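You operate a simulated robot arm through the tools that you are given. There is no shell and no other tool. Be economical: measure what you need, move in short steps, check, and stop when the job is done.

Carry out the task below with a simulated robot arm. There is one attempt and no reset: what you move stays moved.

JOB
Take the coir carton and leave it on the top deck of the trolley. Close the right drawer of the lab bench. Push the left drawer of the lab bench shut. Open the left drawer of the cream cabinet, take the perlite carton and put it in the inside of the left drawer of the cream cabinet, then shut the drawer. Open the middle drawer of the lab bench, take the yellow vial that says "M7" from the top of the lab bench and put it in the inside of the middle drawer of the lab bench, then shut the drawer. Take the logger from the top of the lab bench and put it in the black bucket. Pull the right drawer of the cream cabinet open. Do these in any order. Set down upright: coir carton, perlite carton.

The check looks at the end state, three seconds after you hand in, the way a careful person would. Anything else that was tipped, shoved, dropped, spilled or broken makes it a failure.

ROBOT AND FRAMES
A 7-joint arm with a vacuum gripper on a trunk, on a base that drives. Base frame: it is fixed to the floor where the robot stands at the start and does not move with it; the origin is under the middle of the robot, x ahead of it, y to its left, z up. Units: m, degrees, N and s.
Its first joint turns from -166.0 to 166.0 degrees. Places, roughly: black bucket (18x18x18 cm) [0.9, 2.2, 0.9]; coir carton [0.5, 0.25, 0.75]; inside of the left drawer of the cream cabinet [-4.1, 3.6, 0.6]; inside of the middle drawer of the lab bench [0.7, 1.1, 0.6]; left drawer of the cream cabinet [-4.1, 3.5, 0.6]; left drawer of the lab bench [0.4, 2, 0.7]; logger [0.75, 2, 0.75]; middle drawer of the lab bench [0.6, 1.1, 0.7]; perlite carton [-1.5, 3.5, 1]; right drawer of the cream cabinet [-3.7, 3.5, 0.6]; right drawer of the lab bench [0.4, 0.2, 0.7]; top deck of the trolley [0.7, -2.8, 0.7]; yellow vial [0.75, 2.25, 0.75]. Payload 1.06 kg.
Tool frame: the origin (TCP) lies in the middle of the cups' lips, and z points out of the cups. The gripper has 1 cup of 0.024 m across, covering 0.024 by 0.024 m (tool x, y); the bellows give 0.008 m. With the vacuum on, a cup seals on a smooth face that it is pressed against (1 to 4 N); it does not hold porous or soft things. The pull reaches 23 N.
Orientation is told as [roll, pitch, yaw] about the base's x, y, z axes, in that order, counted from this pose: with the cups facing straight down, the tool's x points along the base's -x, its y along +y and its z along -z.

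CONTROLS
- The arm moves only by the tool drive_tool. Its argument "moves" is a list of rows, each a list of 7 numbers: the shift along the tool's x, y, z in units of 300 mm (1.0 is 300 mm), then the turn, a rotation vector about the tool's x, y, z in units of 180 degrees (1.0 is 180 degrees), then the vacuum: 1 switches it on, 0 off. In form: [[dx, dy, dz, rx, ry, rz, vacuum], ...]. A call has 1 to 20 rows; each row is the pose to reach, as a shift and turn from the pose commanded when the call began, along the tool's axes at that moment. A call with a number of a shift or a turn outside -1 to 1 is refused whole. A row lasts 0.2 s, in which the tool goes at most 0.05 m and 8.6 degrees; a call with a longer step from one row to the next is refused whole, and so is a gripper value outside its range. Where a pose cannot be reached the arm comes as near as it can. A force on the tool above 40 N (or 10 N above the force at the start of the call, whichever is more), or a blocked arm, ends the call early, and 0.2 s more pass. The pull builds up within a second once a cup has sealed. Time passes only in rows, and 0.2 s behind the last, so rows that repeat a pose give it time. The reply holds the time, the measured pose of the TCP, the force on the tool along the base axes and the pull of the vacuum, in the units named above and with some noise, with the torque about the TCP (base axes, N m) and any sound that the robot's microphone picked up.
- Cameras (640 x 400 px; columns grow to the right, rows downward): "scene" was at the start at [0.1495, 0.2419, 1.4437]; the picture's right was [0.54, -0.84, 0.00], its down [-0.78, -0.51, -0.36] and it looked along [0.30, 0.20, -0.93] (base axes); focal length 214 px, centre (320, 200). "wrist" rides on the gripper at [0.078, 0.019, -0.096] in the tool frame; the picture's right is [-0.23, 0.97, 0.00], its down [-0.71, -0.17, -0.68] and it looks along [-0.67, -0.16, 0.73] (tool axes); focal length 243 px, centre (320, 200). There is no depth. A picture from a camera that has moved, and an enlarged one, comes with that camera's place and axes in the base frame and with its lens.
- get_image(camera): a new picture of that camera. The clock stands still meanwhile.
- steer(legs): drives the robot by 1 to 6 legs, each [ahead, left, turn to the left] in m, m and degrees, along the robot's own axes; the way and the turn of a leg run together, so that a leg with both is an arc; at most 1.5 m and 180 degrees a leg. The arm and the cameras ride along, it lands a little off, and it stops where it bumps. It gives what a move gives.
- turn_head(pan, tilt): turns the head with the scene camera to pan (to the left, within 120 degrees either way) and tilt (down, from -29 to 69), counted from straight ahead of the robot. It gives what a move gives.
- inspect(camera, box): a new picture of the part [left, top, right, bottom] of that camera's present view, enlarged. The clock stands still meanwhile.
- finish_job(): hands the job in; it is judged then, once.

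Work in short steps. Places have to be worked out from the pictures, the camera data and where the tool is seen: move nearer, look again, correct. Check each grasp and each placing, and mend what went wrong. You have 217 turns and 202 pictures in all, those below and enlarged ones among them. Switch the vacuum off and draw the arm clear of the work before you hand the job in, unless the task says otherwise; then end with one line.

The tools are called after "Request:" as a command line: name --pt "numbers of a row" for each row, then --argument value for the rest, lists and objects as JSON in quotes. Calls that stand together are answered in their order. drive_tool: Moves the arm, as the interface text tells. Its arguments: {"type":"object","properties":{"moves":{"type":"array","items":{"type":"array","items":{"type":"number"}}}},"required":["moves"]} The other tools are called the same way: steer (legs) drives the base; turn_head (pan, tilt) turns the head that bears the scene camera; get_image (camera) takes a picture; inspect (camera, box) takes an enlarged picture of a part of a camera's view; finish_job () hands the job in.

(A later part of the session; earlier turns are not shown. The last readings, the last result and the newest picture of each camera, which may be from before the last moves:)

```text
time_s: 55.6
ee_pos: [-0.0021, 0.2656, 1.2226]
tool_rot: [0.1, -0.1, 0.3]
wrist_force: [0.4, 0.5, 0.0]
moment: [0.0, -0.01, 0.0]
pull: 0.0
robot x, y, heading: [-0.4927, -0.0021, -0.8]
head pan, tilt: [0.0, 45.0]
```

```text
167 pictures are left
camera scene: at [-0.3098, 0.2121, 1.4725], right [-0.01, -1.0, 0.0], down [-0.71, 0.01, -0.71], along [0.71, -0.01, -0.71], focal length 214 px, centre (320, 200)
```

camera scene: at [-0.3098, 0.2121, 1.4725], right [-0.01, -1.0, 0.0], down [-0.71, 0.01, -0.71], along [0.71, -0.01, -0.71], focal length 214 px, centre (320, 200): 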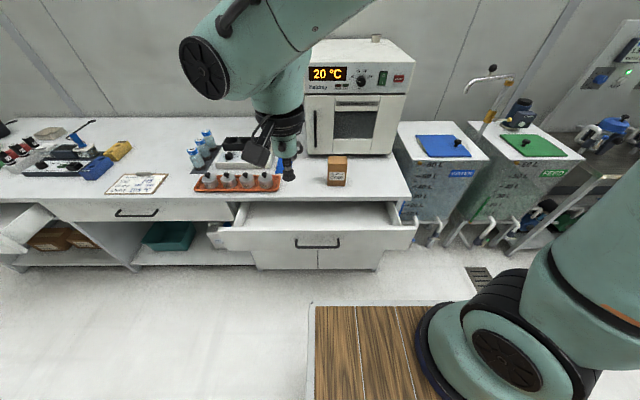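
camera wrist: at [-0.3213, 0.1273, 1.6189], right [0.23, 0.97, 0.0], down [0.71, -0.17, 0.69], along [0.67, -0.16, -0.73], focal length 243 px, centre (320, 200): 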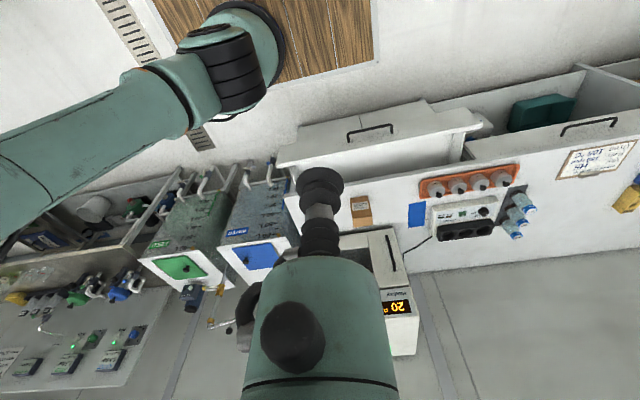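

Arm now works in front. Descend while pitching the tool ~60° forward to face the drawer.

Request:
drive_tool --pt "-0.02 0.048 0.116 0 -0.0417 0 0" --pt "-0.04 0.095 0.232 0 -0.0833 0 0" --pt "-0.06 0.143 0.349 0 -0.125 0 0" --pt "-0.083 0.19 0.465 0 -0.1667 0 0" --pt "-0.104 0.238 0.58 0 -0.208 0 0" --pt "-0.125 0.285 0.7 0 -0.25 0 0" --pt "-0.146 0.333 0.81 0 -0.292 0 0" --pt "-0.167 0.38 0.93 0 -0.333 0 0" --pt "-0.167 0.38 0.93 0 -0.333 0 0"

Request:
get_image --camera "scene"

Request:
get_image --camera "wrist"

```text
time_s: 57.6
ee_pos: [0.0478, 0.3772, 0.944]
tool_rot: [0.2, -60.1, 0.1]
wrist_force: [-0.3, 0.9, 0.2]
moment: [0.01, -0.01, -0.01]
pull: 0.1
robot x, y, heading: [-0.4928, 0.0037, -0.5]
head pan, tilt: [0.0, 45.0]
```

```text
166 pictures are left
camera scene: at [-0.31, 0.2121, 1.4726], right [-0.01, -1.0, 0.0], down [-0.71, 0.01, -0.71], along [0.71, -0.01, -0.71], focal length 214 px, centre (320, 200)
```

scene: 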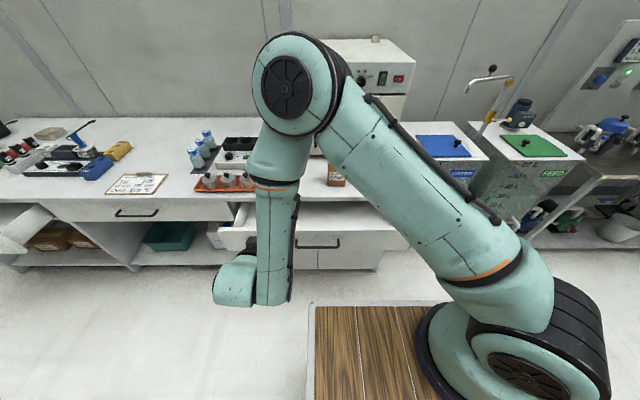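

```text
165 pictures are left
camera wrist: at [-0.0741, 0.3957, 0.9242], right [0.11, 0.97, 0.21], down [-0.24, -0.17, 0.96], along [0.96, -0.16, 0.21], focal length 243 px, centre (320, 200)
```

wrist: 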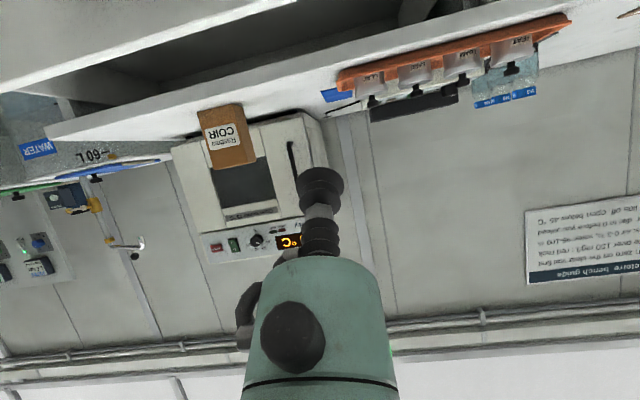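

Descend to just in front of the drawer face (x≈0.15, z≈0.665).

Request:
drive_tool --pt "0.091 0 0.108 0 0 0 0" --pt "0.183 0 0.216 0 0 0 0" --pt "0.274 0 0.324 0 0 0 0" --pt "0.366 0 0.433 0 0 0 0" --pt "0.457 0 0.54 0 0 0 0" --pt "0.55 0 0.65 0 0 0 0" --pt "0.64 0 0.757 0 0 0 0" --pt "0.64 0 0.757 0 0 0 0"

Request:
turn_head --pan 20 --tilt 50

Request:
get_image --camera "scene"

Request:
get_image --camera "wrist"

```text
time_s: 59.4
ee_pos: [0.1475, 0.3782, 0.6639]
tool_rot: [0.0, -60.0, 0.3]
wrist_force: [-0.3, 0.4, 0.5]
moment: [0.0, 0.01, -0.01]
pull: 0.0
robot x, y, heading: [-0.4953, 0.0015, -0.4]
head pan, tilt: [0.0, 45.0]
```

```text
time_s: 60.2
ee_pos: [0.1474, 0.3761, 0.6647]
tool_rot: [0.0, -60.1, 0.2]
wrist_force: [0.5, 0.5, -1.1]
moment: [0.0, 0.01, 0.01]
pull: 0.0
robot x, y, heading: [-0.4943, 0.0006, -0.6]
head pan, tilt: [20.0, 50.0]
```

```text
164 pictures are left
camera scene: at [-0.3185, 0.2385, 1.4657], right [0.33, -0.94, 0.0], down [-0.72, -0.26, -0.64], along [0.61, 0.21, -0.77], focal length 214 px, centre (320, 200)
```

scene: 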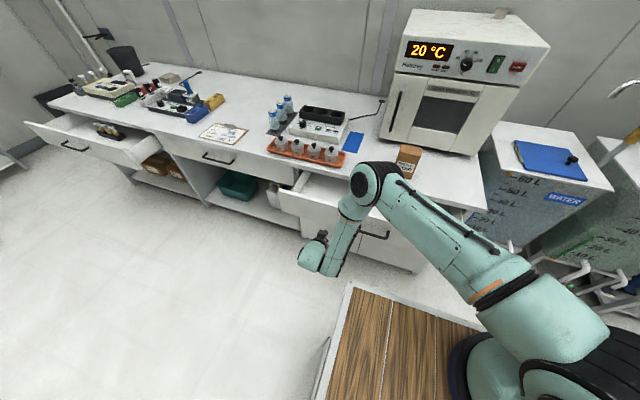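

```text
163 pictures are left
camera wrist: at [0.0256, 0.395, 0.6436], right [0.11, 0.97, 0.2], down [-0.24, -0.17, 0.96], along [0.96, -0.16, 0.21], focal length 243 px, centre (320, 200)
```

wrist: 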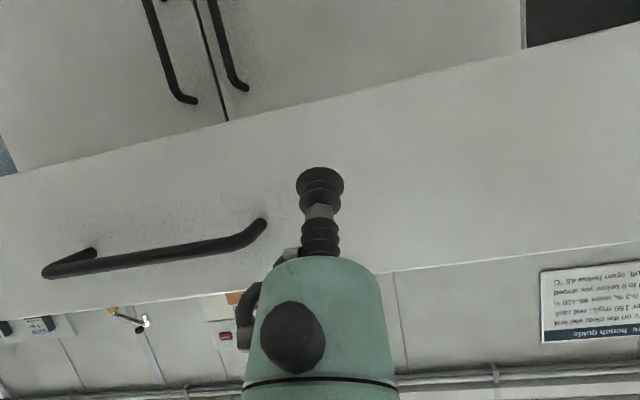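

The cup aims at the drawer face just left of the handle. Push along +x until it stops.

Request:
drive_tool --pt "-0.033 0 0.058 0 0 0 0" --pt "-0.067 0 0.115 0 0 0 0" --pt "-0.1 0 0.173 0 0 0 0" --pt "-0.133 0 0.231 0 0 0 0" --pt "-0.167 0 0.289 0 0 0 0" --pt "-0.2 0 0.346 0 0 0 0" --pt "-0.233 0 0.404 0 0 0 0" --pt "-0.267 0 0.462 0 0 0 0" --pt "-0.3 0 0.52 0 0 0 0" --pt "-0.333 0 0.577 0 0 0 0" --pt "-0.367 0 0.635 0 0 0 0" --pt "-0.4 0 0.693 0 0 0 0" --pt "-0.433 0 0.75 0 0 0 0" --pt "-0.467 0 0.808 0 0 0 0" --pt "-0.5 0 0.866 0 0 0 0" --pt "-0.533 0 0.924 0 0 0 0"

Request:
get_image --camera "scene"

```text
time_s: 63.0
ee_pos: [0.3993, 0.3811, 0.6605]
tool_rot: [-0.2, -59.4, 0.7]
wrist_force: [-7.5, 0.7, -1.0]
moment: [-0.03, -0.1, -0.01]
pull: 0.1
robot x, y, heading: [-0.4977, 0.0012, -0.4]
head pan, tilt: [20.0, 50.0]
stopped in row 14: the force on the tool passed its limit at 42 N (the readings are from after the stop); the commanded pose is now the measured one
```

```text
162 pictures are left
camera scene: at [-0.319, 0.2385, 1.4657], right [0.33, -0.94, 0.0], down [-0.72, -0.26, -0.64], along [0.61, 0.21, -0.77], focal length 214 px, centre (320, 200)
```

scene: 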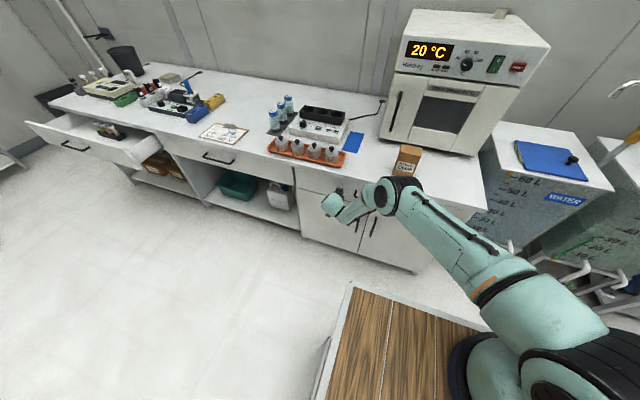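

Drawer looks closed. Retract and lift the arm, then look again.

Request:
drive_tool --pt "0.06 0 -0.1 0 0 0 0" --pt "0.12 0 -0.2 0 0 0 0" --pt "0.2 0 -0.35 0 0 0 0" --pt "0.07 0 -0.42 0 0 0 0" --pt "-0.06 0 -0.5 0 0 0 0" --pt "-0.19 0 -0.575 0 0 0 0" --pt "-0.32 0 -0.65 0 0 0 0" --pt "-0.45 0 -0.725 0 0 0 0" --pt "-0.58 0 -0.8 0 0 0 0" --pt "-0.7 0 -0.87 0 0 0 0"

Request:
get_image --camera "scene"

Request:
get_image --camera "wrist"

```text
refused: row 3 steps farther than a row can; nothing moved
```

```text
161 pictures are left
camera scene: at [-0.319, 0.2385, 1.4657], right [0.33, -0.94, 0.0], down [-0.72, -0.26, -0.64], along [0.61, 0.21, -0.77], focal length 214 px, centre (320, 200)
```

scene: 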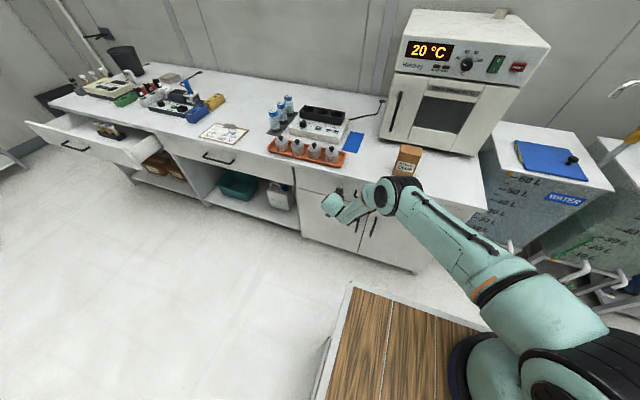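

```text
160 pictures are left
camera wrist: at [0.2775, 0.3972, 0.6405], right [0.11, 0.97, 0.2], down [-0.23, -0.17, 0.96], along [0.97, -0.15, 0.2], focal length 243 px, centre (320, 200)
```

wrist: 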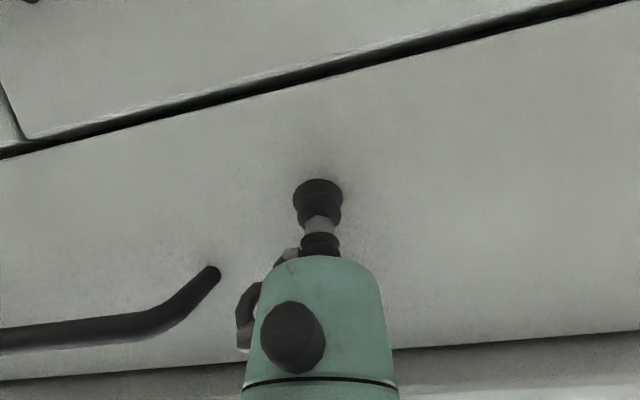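

Retry with smaller steps.

Request:
drive_tool --pt "0.06 0 -0.1 0 0 0 0" --pt "0.12 0 -0.2 0 0 0 0" --pt "0.18 0 -0.31 0 0 0 0" --pt "0.07 0 -0.38 0 0 0 0" --pt "-0.05 0 -0.45 0 0 0 0" --pt "-0.17 0 -0.52 0 0 0 0" --pt "-0.29 0 -0.59 0 0 0 0" --pt "-0.41 0 -0.66 0 0 0 0" --pt "-0.53 0 -0.73 0 0 0 0" --pt "-0.65 0 -0.8 0 0 0 0" --pt "-0.77 0 -0.87 0 0 0 0"

```text
time_s: 65.5
ee_pos: [0.2946, 0.3798, 0.9935]
tool_rot: [-0.1, -59.4, 0.6]
wrist_force: [-1.0, 0.2, -0.6]
moment: [-0.01, 0.04, -0.02]
pull: 0.0
robot x, y, heading: [-0.4964, 0.0044, -0.9]
head pan, tilt: [20.0, 50.0]
```

Now level the tool downward and move over toward the coir carton.

Request:
drive_tool --pt "-0.046 -0.112 0 0 0.041 0 0" --pt "-0.092 -0.225 0 0 0.0825 0 0" --pt "-0.139 -0.337 -0.01 0 0.124 0 0" --pt "-0.185 -0.45 -0.01 0 0.165 0 0" --pt "-0.23 -0.56 -0.02 0 0.206 0 0" --pt "-0.277 -0.675 -0.02 0 0.2475 0 0" --pt "-0.324 -0.787 -0.03 0 0.289 0 0" --pt "-0.37 -0.9 -0.03 0 0.33 0 0" --pt "-0.37 -0.9 -0.03 0 0.33 0 0"

Request:
get_image --camera "wrist"

Request:
get_image --camera "scene"

```text
time_s: 67.5
ee_pos: [0.3441, 0.1085, 1.0923]
tool_rot: [0.0, 0.0, 0.4]
wrist_force: [0.3, 0.5, -0.7]
moment: [0.02, -0.01, -0.02]
pull: 0.0
robot x, y, heading: [-0.4934, 0.0023, -0.5]
head pan, tilt: [20.0, 50.0]
```

```text
159 pictures are left
camera wrist: at [0.2659, 0.1263, 1.1872], right [0.23, 0.97, 0.0], down [0.71, -0.17, 0.69], along [0.67, -0.16, -0.73], focal length 243 px, centre (320, 200)
```

wrist: 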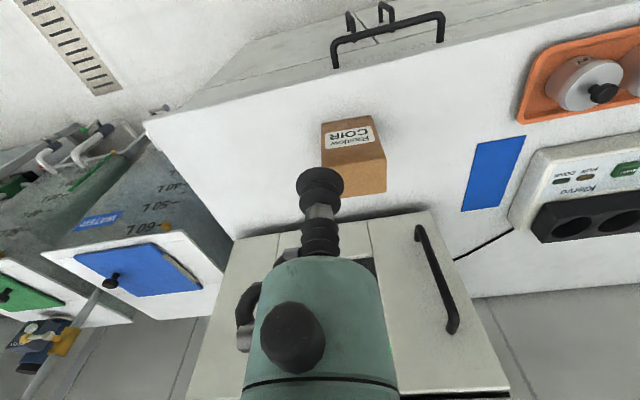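

```text
158 pictures are left
camera scene: at [-0.3186, 0.2385, 1.4656], right [0.33, -0.94, 0.0], down [-0.72, -0.26, -0.64], along [0.61, 0.21, -0.77], focal length 214 px, centre (320, 200)
```

scene: 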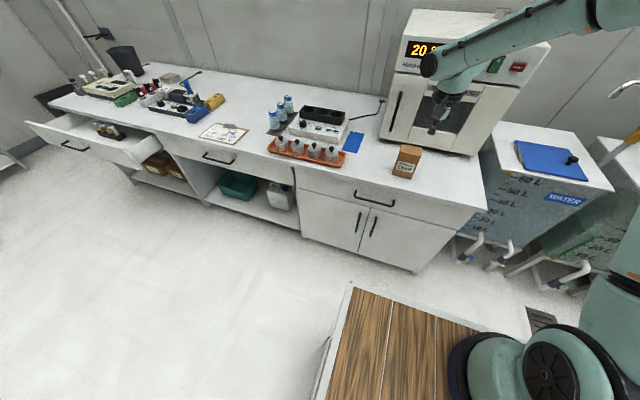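

Right drawer is shut. From the wrist view the carton's top is around (0.525, 0.13, ~0.88). Move above it.

Request:
drive_tool --pt "-0.12 0.015 0.06 0 0 0 0" --pt "-0.24 0.03 0.12 0 0 0 0" --pt "-0.36 0.046 0.18 0 0 0 0" --pt "-0.48 0.062 0.24 0 0 0 0" --pt "-0.603 0.077 0.3 0 0 0 0" --pt "-0.603 0.077 0.3 0 0 0 0"

Request:
get_image --camera "wrist"

```text
time_s: 68.8
ee_pos: [0.5257, 0.1353, 1.0045]
tool_rot: [0.0, -0.1, 0.4]
wrist_force: [-0.8, 0.0, -0.2]
moment: [0.0, 0.02, 0.0]
pull: 0.1
robot x, y, heading: [-0.4938, 0.0013, -0.3]
head pan, tilt: [20.0, 50.0]
```

```text
157 pictures are left
camera wrist: at [0.4468, 0.1524, 1.0995], right [0.23, 0.97, 0.0], down [0.71, -0.16, 0.69], along [0.67, -0.16, -0.73], focal length 243 px, centre (320, 200)
```

wrist: 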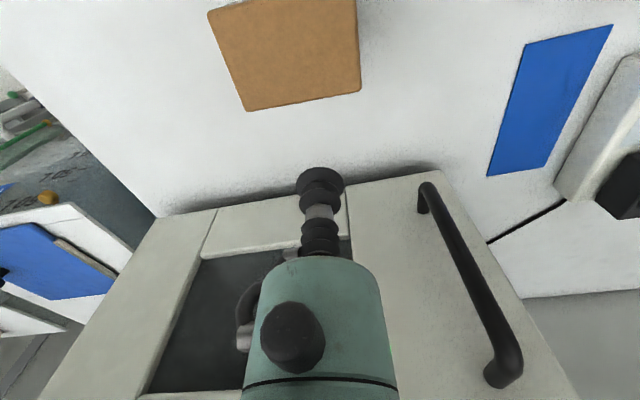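

Carton top spans about x 0.45–0.53, y 0.07–0.17; centre ≈(0.488,0.12). Shift there, descend partway with vacuum on.

Request:
drive_tool --pt "0.065 -0.025 0 0 0 0 0" --pt "0.127 -0.05 0 0 0 0 0" --pt "0.127 -0.05 0.08 0 0 0 0" --pt "0.127 -0.05 0.16 0 0 0 0" --pt "0.127 -0.05 0.233 0 0 0 0" --pt "0.127 -0.05 0.233 0 0 0 0"

Request:
get_image --camera "wrist"

Request:
get_image --camera "scene"

```text
time_s: 70.2
ee_pos: [0.4888, 0.1187, 0.9334]
tool_rot: [-0.1, -0.1, 0.6]
wrist_force: [0.0, -1.8, -0.2]
moment: [-0.02, -0.02, -0.02]
pull: 0.0
robot x, y, heading: [-0.4972, 0.0025, -0.5]
head pan, tilt: [20.0, 50.0]
```

```text
156 pictures are left
camera wrist: at [0.4102, 0.1371, 1.0269], right [0.23, 0.97, 0.0], down [0.71, -0.16, 0.69], along [0.67, -0.16, -0.73], focal length 243 px, centre (320, 200)
```

wrist: 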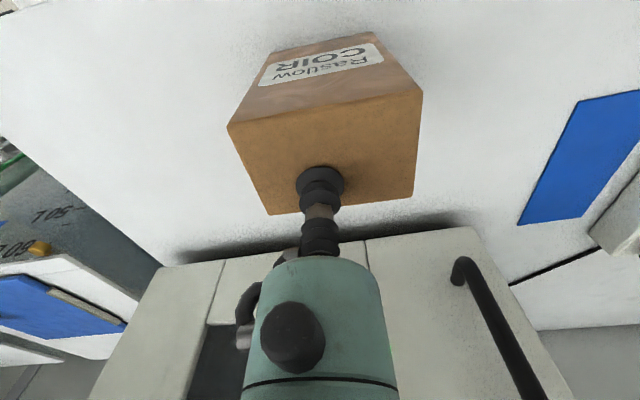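

```text
155 pictures are left
camera scene: at [-0.3186, 0.2385, 1.4656], right [0.33, -0.94, 0.0], down [-0.72, -0.26, -0.64], along [0.61, 0.21, -0.77], focal length 214 px, centre (320, 200)
```

scene: 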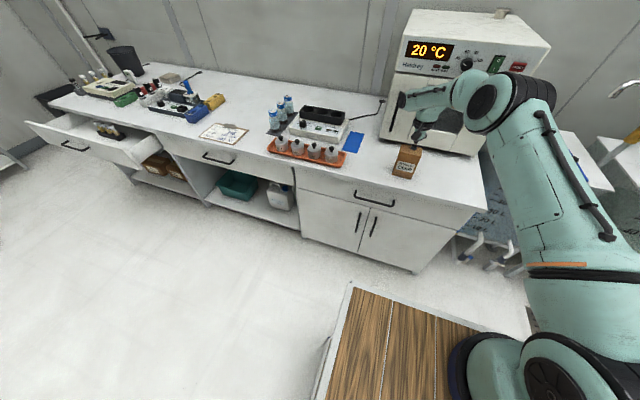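

Carton top ≈0.903, centre ≈(0.494,0.125). Shift slightly and descend gently with vacuum on.

Request:
drive_tool --pt "-0.015 0.02 0.02 0 0 0 1" --pt "-0.015 0.02 0.04 0 0 0 1" --pt "-0.015 0.02 0.06 0 0 0 1" --pt "-0.015 0.02 0.075 0 0 0 1" --pt "-0.015 0.02 0.09 0 0 0 1" --pt "-0.015 0.02 0.1 0 0 0 1" --pt "-0.015 0.02 0.11 0 0 0 1" --pt "-0.015 0.02 0.11 0 0 0 1"

```text
time_s: 71.1
ee_pos: [0.4956, 0.1237, 0.9216]
tool_rot: [0.0, -0.8, 0.3]
wrist_force: [-1.9, -0.7, 14.1]
moment: [0.03, -0.03, 0.01]
pull: 23.4
robot x, y, heading: [-0.4948, 0.0047, -0.4]
head pan, tilt: [20.0, 50.0]
stopped in row 4: the force on the tool passed its limit at 46 N (the readings are from after the stop); the commanded pose is now the measured one
```

Sealed (pull 23 N). Lift and check the weight.

Request:
drive_tool --pt "0 0 -0.04 0 0 0 1" --pt "0 0 -0.1 0 0 0 1" --pt "0 0 -0.2 0 0 0 1" --pt "0 0 -0.3 0 0 0 1" --pt "0 0 -0.4 0 0 0 1" --pt "0 0 -0.5 0 0 0 1" --pt "0 0 -0.5 0 0 0 1"

Request:
get_image --camera "wrist"

```text
time_s: 72.7
ee_pos: [0.4957, 0.122, 1.0681]
tool_rot: [0.0, -0.6, 0.4]
wrist_force: [0.2, 0.3, -1.1]
moment: [-0.03, -0.04, -0.01]
pull: 22.6
robot x, y, heading: [-0.494, -0.0013, -0.5]
head pan, tilt: [20.0, 50.0]
```

```text
154 pictures are left
camera wrist: at [0.4157, 0.1405, 1.162], right [0.23, 0.97, 0.0], down [0.7, -0.17, 0.69], along [0.67, -0.16, -0.72], focal length 243 px, centre (320, 200)
```

wrist: 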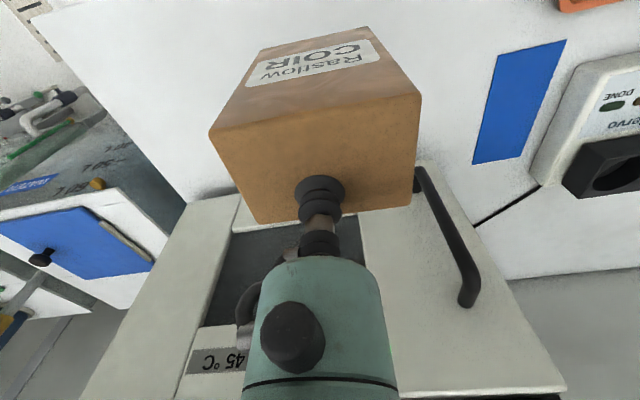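

Carton is held. Pull it back from the oven and look right for the trolley.

Request:
drive_tool --pt "0.1 0 -0.05 0 0 0 1" --pt "0.22 0 -0.1 0 0 0 1" --pt "0.34 0 -0.15 0 0 0 1" --pt "0.46 0 -0.15 0 0 0 1" --pt "0.58 0 -0.15 0 0 0 1" --pt "0.7 0 -0.15 0 0 0 1" --pt "0.7 0 -0.15 0 0 0 1"

Request:
turn_head --pan -60 --tilt 15

Request:
get_image --camera "scene"

```text
time_s: 74.3
ee_pos: [0.2824, 0.1223, 1.1122]
tool_rot: [0.0, -0.6, 0.4]
wrist_force: [-0.2, 0.2, -2.3]
moment: [0.01, 0.0, -0.03]
pull: 23.2
robot x, y, heading: [-0.4998, 0.0017, -0.3]
head pan, tilt: [20.0, 50.0]
```

```text
time_s: 75.9
ee_pos: [0.2835, 0.1219, 1.1115]
tool_rot: [0.0, -0.6, 0.4]
wrist_force: [0.1, 0.1, -1.5]
moment: [-0.03, 0.0, -0.01]
pull: 22.8
robot x, y, heading: [-0.498, 0.0017, -0.6]
head pan, tilt: [-60.0, 15.0]
```

```text
153 pictures are left
camera scene: at [-0.3451, 0.1315, 1.5193], right [-0.87, -0.49, 0.0], down [-0.13, 0.23, -0.97], along [0.48, -0.84, -0.26], focal length 214 px, centre (320, 200)
```

scene: 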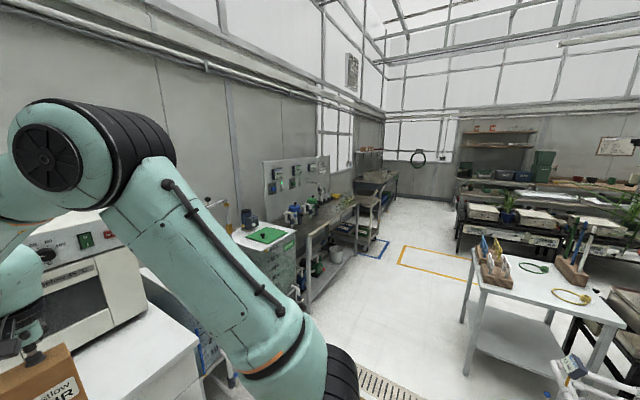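

Zoom in on where the trolley should be (around column 355, row 200).

Request:
inspect --camera "scene" --box '[230, 130, 480, 290]'

```text
2.50 times, centred on (355, 210) of scene
camera zoom: at [-0.3451, 0.1315, 1.5193], right [-0.87, -0.49, 0.0], down [-0.13, 0.23, -0.97], along [0.48, -0.84, -0.26], focal length 536 px, centre (232, 175)
```

zoom: 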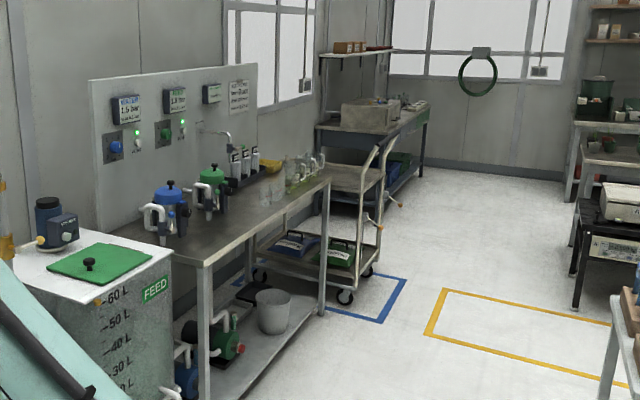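

The trolley (two-deck metal cart in blue floor marking) is past the pump bench at about (0.6,−2.85), z≈0.7. I turn right, strafe to x≈−0.1 and drive down the aisle.

Request:
steer --legs '[[0, 0, -90], [0, 0.4, 0], [0.9, 0, 0]]'

Request:
turn_head --pan 10 --tilt 20

Request:
get_image --camera "scene"

```text
time_s: 86.5
ee_pos: [0.0392, -1.6728, 1.111]
tool_rot: [0.0, -0.6, -88.7]
wrist_force: [-0.1, -0.5, -3.4]
moment: [-0.05, 0.01, -0.01]
pull: 21.9
robot x, y, heading: [-0.0931, -0.8934, -89.6]
head pan, tilt: [-60.0, 15.0]
```

```text
time_s: 87.9
ee_pos: [0.0389, -1.6722, 1.1121]
tool_rot: [0.0, -0.6, -88.7]
wrist_force: [-0.2, 0.2, -2.3]
moment: [-0.04, 0.02, -0.02]
pull: 23.2
robot x, y, heading: [-0.093, -0.8975, -89.6]
head pan, tilt: [10.0, 20.0]
```

```text
151 pictures are left
camera scene: at [0.136, -1.0847, 1.5112], right [-0.98, -0.18, 0.0], down [-0.06, 0.34, -0.94], along [0.17, -0.92, -0.34], focal length 214 px, centre (320, 200)
```

scene: 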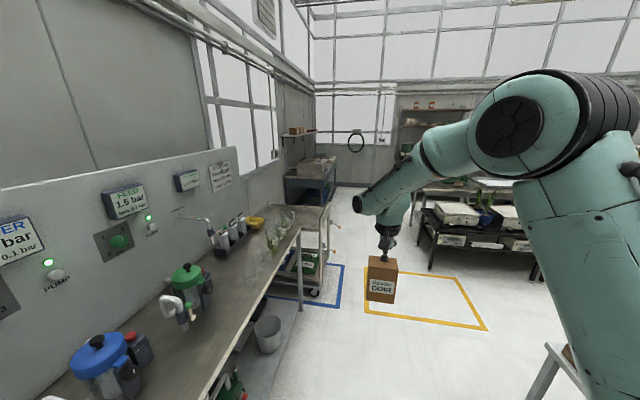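

Drive forward another 0.95 m and look at the trolley.

Request:
steer --legs '[[0.95, 0, 0]]'

Request:
turn_head --pan 35 --tilt 40

Request:
get_image --camera "scene"

```text
time_s: 92.8
ee_pos: [0.0427, -2.6213, 1.1127]
tool_rot: [0.0, -0.6, -88.8]
wrist_force: [0.1, 0.1, -2.7]
moment: [-0.05, 0.04, 0.05]
pull: 22.8
robot x, y, heading: [-0.091, -1.8468, -89.8]
head pan, tilt: [10.0, 20.0]
```

```text
time_s: 93.7
ee_pos: [0.0418, -2.6207, 1.113]
tool_rot: [0.1, -0.6, -88.8]
wrist_force: [0.4, -0.3, -2.5]
moment: [-0.04, 0.01, 0.01]
pull: 22.7
robot x, y, heading: [-0.088, -1.8453, -89.9]
head pan, tilt: [35.0, 40.0]
```

```text
150 pictures are left
camera scene: at [0.1732, -2.0114, 1.4799], right [-0.82, -0.58, 0.0], down [-0.37, 0.53, -0.77], along [0.44, -0.63, -0.64], focal length 214 px, centre (320, 200)
```

scene: 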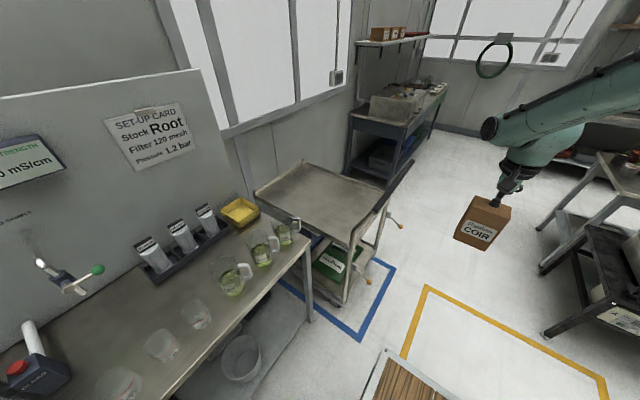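

Top deck is clear: x 0.44–1.08, y −3.08..−2.62, with a push handle on its aisle side. Raise the carton by 0.15, go forward 0.45 m and turn left 45°.

Request:
drive_tool --pt "0 0 -0.12 0 0 0 1" --pt "0 0 -0.24 0 0 0 1" --pt "0 0 -0.36 0 0 0 1" --pt "0 0 -0.48 0 0 0 1" --pt "0 0 -0.48 0 0 0 1"

Request:
steer --legs '[[0.45, 0, 0], [0, 0, 45]]'

Request:
turn_head --pan 0 --tilt 50

Request:
get_image --camera "scene"

Request:
get_image --camera "wrist"

```text
time_s: 94.9
ee_pos: [0.0415, -2.6201, 1.2565]
tool_rot: [0.0, -0.6, -88.9]
wrist_force: [0.7, -0.8, -2.0]
moment: [0.0, 0.01, 0.0]
pull: 23.2
robot x, y, heading: [-0.0924, -1.8459, -89.9]
head pan, tilt: [35.0, 40.0]
```

```text
time_s: 99.7
ee_pos: [0.551, -2.7584, 1.2557]
tool_rot: [0.0, -0.6, -44.2]
wrist_force: [-0.9, -0.1, -1.9]
moment: [-0.01, 0.0, 0.01]
pull: 23.7
robot x, y, heading: [-0.085, -2.2968, -45.1]
head pan, tilt: [35.0, 40.0]
```

```text
time_s: 100.7
ee_pos: [0.5516, -2.759, 1.2549]
tool_rot: [0.0, -0.6, -44.2]
wrist_force: [0.9, -0.5, -1.8]
moment: [-0.02, 0.01, 0.0]
pull: 23.1
robot x, y, heading: [-0.0868, -2.2955, -45.4]
head pan, tilt: [0.0, 50.0]
```

```text
149 pictures are left
camera scene: at [0.1896, -2.2735, 1.4657], right [-0.71, -0.71, 0.0], down [-0.54, 0.54, -0.64], along [0.45, -0.46, -0.77], focal length 214 px, centre (320, 200)
```

scene: 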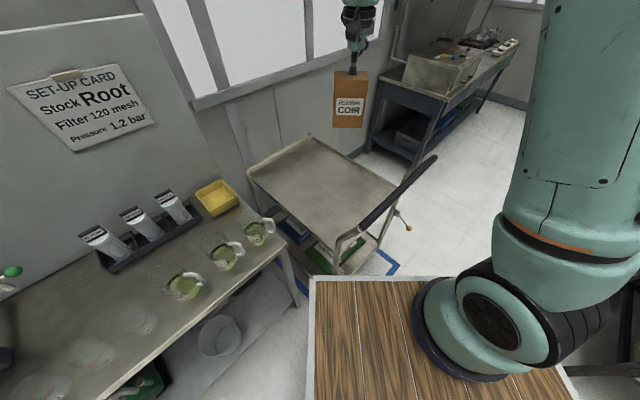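

```text
148 pictures are left
camera wrist: at [0.5079, -2.6898, 1.3497], right [0.85, 0.53, 0.0], down [0.38, -0.61, 0.69], along [0.37, -0.58, -0.72], focal length 243 px, centre (320, 200)
```

wrist: 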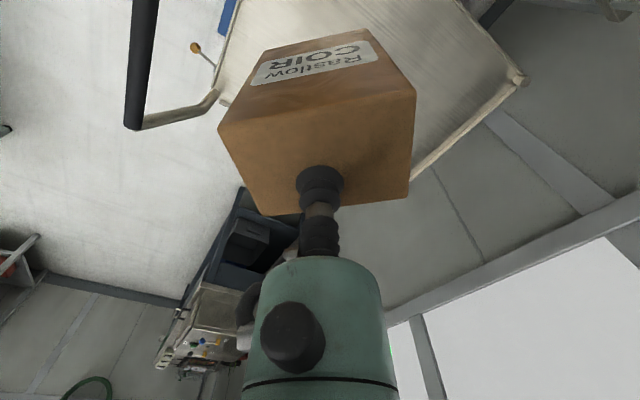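

Deck centre ≈(0.73,−2.85). Move over (0.70,−2.83) and descend to z≈1.0.

Request:
drive_tool --pt "-0.13 0.045 0 0 0 0 1" --pt "-0.26 0.09 0 0 0 0 1" --pt "-0.39 0.135 0 0 0 0 1" --pt "-0.52 0.18 0 0 0 0 1" --pt "-0.52 0.18 0.14 0 0 0 1" --pt "-0.52 0.18 0.28 0 0 0 1" --pt "-0.52 0.18 0.42 0 0 0 1" --pt "-0.52 0.18 0.56 0 0 0 1" --pt "-0.52 0.18 0.7 0 0 0 1" --pt "-0.52 0.18 0.84 0 0 0 1" --pt "-0.52 0.18 0.84 0 0 0 1"

Request:
get_image --camera "scene"

Request:
get_image --camera "wrist"

```text
time_s: 103.1
ee_pos: [0.7011, -2.8321, 1.0052]
tool_rot: [0.0, -0.7, -44.2]
wrist_force: [-0.7, -0.3, -2.8]
moment: [-0.01, 0.02, 0.0]
pull: 23.1
robot x, y, heading: [-0.0875, -2.2956, -45.2]
head pan, tilt: [0.0, 50.0]
```

```text
147 pictures are left
camera scene: at [0.1895, -2.2735, 1.4656], right [-0.71, -0.71, 0.0], down [-0.54, 0.54, -0.64], along [0.45, -0.46, -0.77], focal length 214 px, centre (320, 200)
```

scene: 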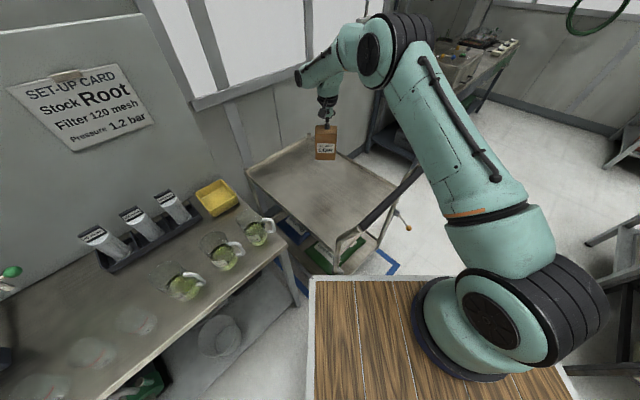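

```text
146 pictures are left
camera wrist: at [0.6581, -2.7631, 1.0991], right [0.85, 0.53, 0.0], down [0.38, -0.61, 0.69], along [0.37, -0.58, -0.72], focal length 243 px, centre (320, 200)
```

wrist: 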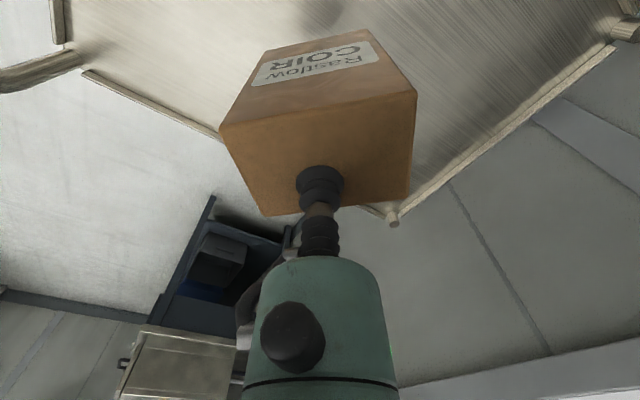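

Descend toward touchdown, then feel in small steps.

Request:
drive_tool --pt "0 0 0.1 0 0 0 1" --pt "0 0 0.2 0 0 0 1" --pt "0 0 0.28 0 0 0 1" --pt "0 0 0.32 0 0 0 1" --pt "0 0 0.32 0 0 0 1"

Request:
get_image --camera "scene"

```text
time_s: 104.3
ee_pos: [0.7009, -2.8311, 0.9093]
tool_rot: [0.0, -0.6, -44.1]
wrist_force: [0.8, 0.4, -2.3]
moment: [-0.02, -0.01, 0.03]
pull: 22.7
robot x, y, heading: [-0.084, -2.3004, -45.3]
head pan, tilt: [0.0, 50.0]
```

```text
145 pictures are left
camera scene: at [0.1895, -2.2736, 1.4656], right [-0.71, -0.71, 0.0], down [-0.54, 0.54, -0.64], along [0.45, -0.46, -0.77], focal length 214 px, centre (320, 200)
```

scene: 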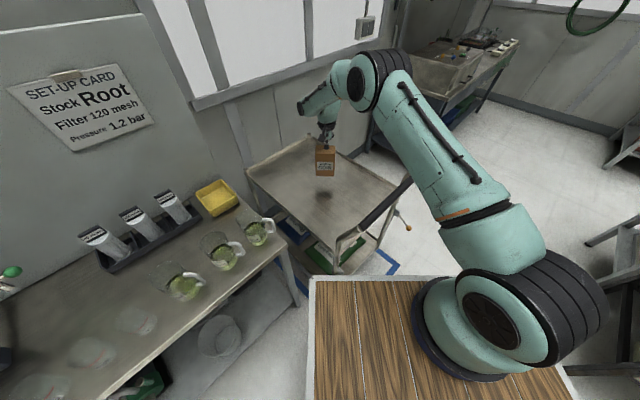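

Carton bottom is still ~6 cm above its shadow. Continue down 4 cm, then small steps.

Request:
drive_tool --pt "0 0 0.05 0 0 0 1" --pt "0 0 0.1 0 0 0 1" --pt "0 0 0.133 0 0 0 1" --pt "0 0 0.133 0 0 0 1"

Request:
inspect --camera "scene" --box '[260, 110, 400, 210]'

```text
time_s: 105.3
ee_pos: [0.7028, -2.8315, 0.8696]
tool_rot: [0.0, -0.7, -44.3]
wrist_force: [0.3, 0.0, -2.9]
moment: [-0.03, 0.02, 0.0]
pull: 23.1
robot x, y, heading: [-0.0896, -2.2999, -45.0]
head pan, tilt: [0.0, 50.0]
```

```text
4.00 times, centred on (330, 160) of scene
camera zoom: at [0.1895, -2.2736, 1.4656], right [-0.71, -0.71, 0.0], down [-0.54, 0.54, -0.64], along [0.45, -0.46, -0.77], focal length 858 px, centre (280, 360)
```

zoom: 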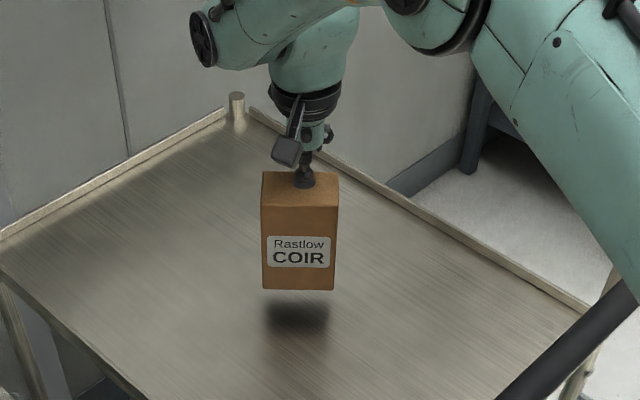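

A gap of ~3 cm remains. Descend 2 cm slowly.

Request:
drive_tool --pt "0 0 0.015 0 0 0 1" --pt "0 0 0.03 0 0 0 1" --pt "0 0 0.045 0 0 0 1" --pt "0 0 0.06 0 0 0 1" --pt "0 0 0.07 0 0 0 1" --pt "0 0 0.07 0 0 0 1"

Request:
inspect --camera "scene" --box '[260, 110, 400, 210]'

```text
time_s: 106.7
ee_pos: [0.7043, -2.8308, 0.8485]
tool_rot: [0.1, -0.5, -44.1]
wrist_force: [0.1, 0.1, -2.1]
moment: [-0.04, 0.01, 0.02]
pull: 23.0
robot x, y, heading: [-0.0888, -2.297, -45.2]
head pan, tilt: [0.0, 50.0]
```

```text
4.00 times, centred on (330, 160) of scene
camera zoom: at [0.1896, -2.2736, 1.4656], right [-0.71, -0.71, 0.0], down [-0.54, 0.54, -0.64], along [0.45, -0.46, -0.77], focal length 858 px, centre (280, 360)
```

zoom: 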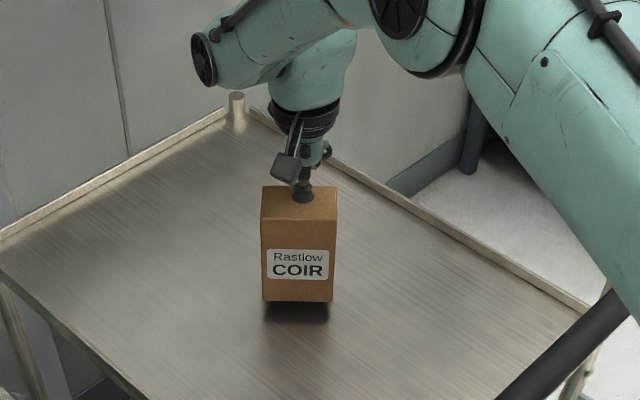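

Nearly down (~1 cm). Continue in 2 mm steps.

Request:
drive_tool --pt "0 0 0.007 0 0 0 1" --pt "0 0 0.014 0 0 0 1" --pt "0 0 0.02 0 0 0 1" --pt "0 0 0.026 0 0 0 1" --pt "0 0 0.026 0 0 0 1"

Request:
inspect --camera "scene" --box '[260, 110, 400, 210]'

```text
time_s: 107.9
ee_pos: [0.7045, -2.8314, 0.8406]
tool_rot: [0.0, -0.6, -44.3]
wrist_force: [0.3, 0.3, -2.0]
moment: [-0.01, 0.0, -0.02]
pull: 22.9
robot x, y, heading: [-0.0881, -2.2972, -45.3]
head pan, tilt: [0.0, 50.0]
```

```text
4.00 times, centred on (330, 160) of scene
camera zoom: at [0.1896, -2.2736, 1.4656], right [-0.71, -0.71, 0.0], down [-0.54, 0.54, -0.64], along [0.45, -0.46, -0.77], focal length 858 px, centre (280, 360)
```

zoom: 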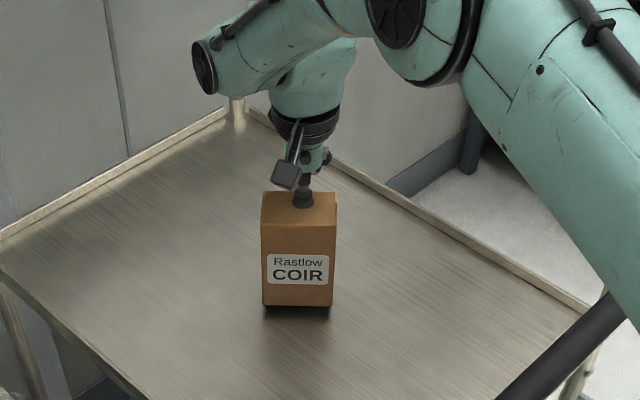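

Request:
drive_tool --pt "0 0 0.006 0 0 0 1" --pt "0 0 0.012 0 0 0 1" --pt "0 0 0.018 0 0 0 1" --pt "0 0 0.018 0 0 0 1"

```text
time_s: 108.9
ee_pos: [0.7051, -2.8318, 0.8353]
tool_rot: [-0.1, -0.6, -44.2]
wrist_force: [-0.4, -0.3, -3.0]
moment: [-0.02, 0.0, 0.02]
pull: 21.9
robot x, y, heading: [-0.0895, -2.3017, -45.1]
head pan, tilt: [0.0, 50.0]
```

Still no contact force; continue a bit more.

Request:
drive_tool --pt "0 0 0.006 0 0 0 1" --pt "0 0 0.012 0 0 0 1" --pt "0 0 0.018 0 0 0 1" --pt "0 0 0.018 0 0 0 1"

Request:
inspect --camera "scene" --box '[260, 110, 400, 210]'

```text
time_s: 109.9
ee_pos: [0.7036, -2.8309, 0.8314]
tool_rot: [0.0, -0.6, -44.2]
wrist_force: [-0.8, -0.4, 1.6]
moment: [0.01, -0.03, -0.01]
pull: 22.6
robot x, y, heading: [-0.0856, -2.2983, -45.1]
head pan, tilt: [0.0, 50.0]
```

```text
4.00 times, centred on (330, 160) of scene
camera zoom: at [0.1894, -2.2735, 1.4657], right [-0.71, -0.71, 0.0], down [-0.54, 0.54, -0.64], along [0.45, -0.46, -0.77], focal length 858 px, centre (280, 360)
```

zoom: 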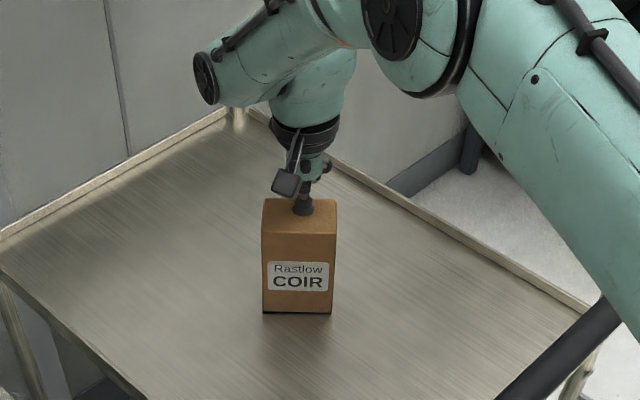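

Contact is felt (+1.6 N). Release the vacuum, wait, and lift.

Request:
drive_tool --pt "0 0 0.003 0 0 0 0" --pt "0 0 0.003 0 0 0 0" --pt "0 0 0.003 0 0 0 0" --pt "0 0 0.003 0 0 0 0" --pt "0 0 0.003 0 0 0 0"

Request:
drive_tool --pt "0 0 -0.02 0 0 0 0" --pt "0 0 -0.06 0 0 0 0" --pt "0 0 -0.15 0 0 0 0" --pt "0 0 -0.3 0 0 0 0" --pt "0 0 -0.45 0 0 0 0" --pt "0 0 -0.6 0 0 0 0" --pt "0 0 -0.75 0 0 0 0" --pt "0 0 -0.9 0 0 0 0"

Request:
get_image --camera "scene"

```text
time_s: 111.1
ee_pos: [0.703, -2.8327, 0.8297]
tool_rot: [0.1, -0.6, -44.2]
wrist_force: [0.4, 0.3, 0.7]
moment: [0.01, 0.01, 0.0]
pull: 0.0
robot x, y, heading: [-0.0863, -2.2959, -44.9]
head pan, tilt: [0.0, 50.0]
```

```text
time_s: 112.9
ee_pos: [0.7021, -2.8276, 1.1018]
tool_rot: [0.0, -0.6, -44.2]
wrist_force: [0.1, 0.4, 0.1]
moment: [0.02, 0.05, -0.02]
pull: 0.1
robot x, y, heading: [-0.0828, -2.2974, -45.2]
head pan, tilt: [0.0, 50.0]
```

```text
140 pictures are left
camera scene: at [0.1898, -2.2737, 1.4656], right [-0.71, -0.71, 0.0], down [-0.54, 0.54, -0.64], along [0.45, -0.46, -0.77], focal length 214 px, centre (320, 200)
```

scene: 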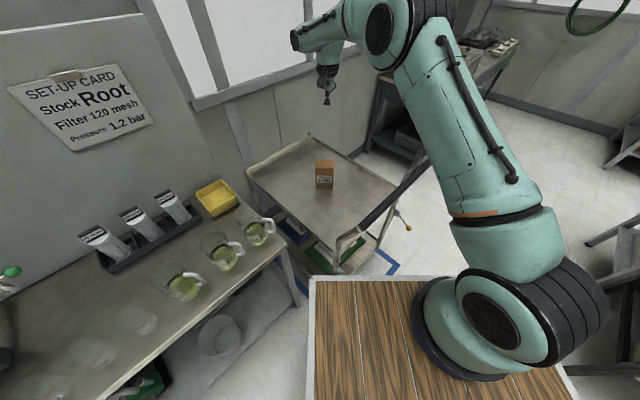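

Coir carton stands upright. Retract the arm and drive back to the lab bench.

Request:
drive_tool --pt "0.1 0 -0.1 0 0 0 0" --pt "0.22 0 -0.15 0 0 0 0" --pt "0.34 0 -0.2 0 0 0 0" --pt "0.46 0 -0.25 0 0 0 0" --pt "0.58 0 -0.3 0 0 0 0" --pt "0.7 0 -0.3 0 0 0 0"

Request:
steer --legs '[[0, 0, -45], [-1.2, 0, 0], [-1.1, 0, 0], [0, -0.4, 0], [0, 0, 90]]'

Request:
steer --legs '[[0, 1.0, 0], [0, 0.9, 0]]'

Request:
turn_head --pan 5 --tilt 40

Request:
get_image --camera "scene"

```text
time_s: 114.3
ee_pos: [0.5515, -2.6812, 1.1883]
tool_rot: [0.0, -0.5, -44.1]
wrist_force: [0.2, -0.4, 0.3]
moment: [0.05, 0.0, 0.0]
pull: 0.1
robot x, y, heading: [-0.0847, -2.2988, -45.0]
head pan, tilt: [0.0, 50.0]
```

```text
time_s: 133.6
ee_pos: [0.2219, 0.1862, 1.1883]
tool_rot: [0.0, -0.5, 1.4]
wrist_force: [-0.4, -0.9, -0.7]
moment: [0.04, 0.02, 0.01]
pull: 0.1
robot x, y, heading: [-0.4963, -0.0016, 0.4]
head pan, tilt: [0.0, 50.0]
```

```text
time_s: 143.1
ee_pos: [0.1909, 2.081, 1.1874]
tool_rot: [-0.1, -0.6, 2.0]
wrist_force: [-0.2, 0.7, 0.4]
moment: [-0.01, 0.01, -0.02]
pull: 0.1
robot x, y, heading: [-0.5249, 1.8861, 0.9]
head pan, tilt: [0.0, 50.0]
```

```text
time_s: 143.8
ee_pos: [0.1911, 2.081, 1.1884]
tool_rot: [0.0, -0.7, 2.0]
wrist_force: [0.7, 0.6, -1.0]
moment: [0.01, 0.02, -0.02]
pull: 0.0
robot x, y, heading: [-0.5269, 1.8853, 1.0]
head pan, tilt: [5.0, 40.0]
```

```text
139 pictures are left
camera scene: at [-0.3442, 2.1074, 1.4798], right [0.11, -0.99, 0.0], down [-0.64, -0.07, -0.77], along [0.76, 0.08, -0.64], focal length 214 px, centre (320, 200)
```

scene: 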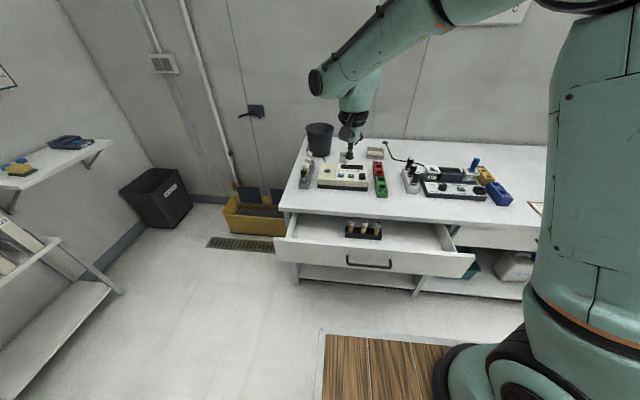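

Arrived in front of the left drawer. Zoom on the bench top to identify the items.

Request:
inspect --camera "scene" --box '[280, 115, 420, 205]'

Request:
inspect --camera "scene" --box '[380, 130, 520, 220]'

Request:
get_image --camera "wrist"

```text
4.44 times, centred on (350, 160) of scene
camera zoom: at [-0.3442, 2.1074, 1.4798], right [0.11, -0.99, 0.0], down [-0.64, -0.07, -0.77], along [0.76, 0.08, -0.64], focal length 953 px, centre (187, 378)
```

zoom: 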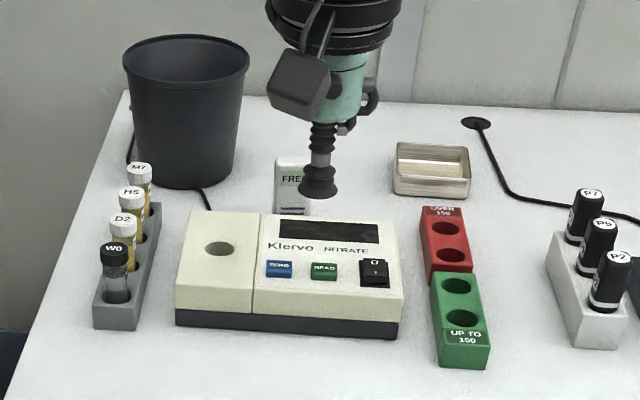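

```text
4.44 times, centred on (450, 175) of scene
camera zoom: at [-0.3442, 2.1074, 1.4798], right [0.11, -0.99, 0.0], down [-0.64, -0.07, -0.77], along [0.76, 0.08, -0.64], focal length 953 px, centre (-258, 311)
```

zoom: 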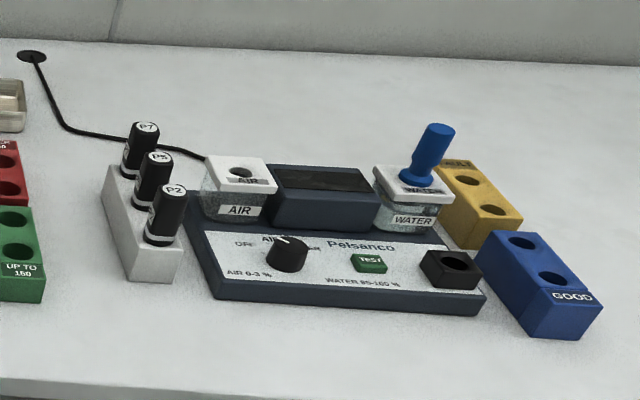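

```text
136 pictures are left
camera wrist: at [0.1116, 2.0967, 1.2816], right [0.2, 0.98, 0.0], down [0.71, -0.15, 0.69], along [0.68, -0.14, -0.72], focal length 243 px, centre (320, 200)
```

wrist: 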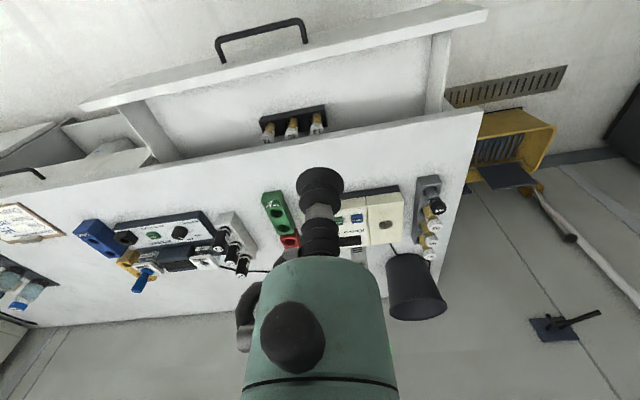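

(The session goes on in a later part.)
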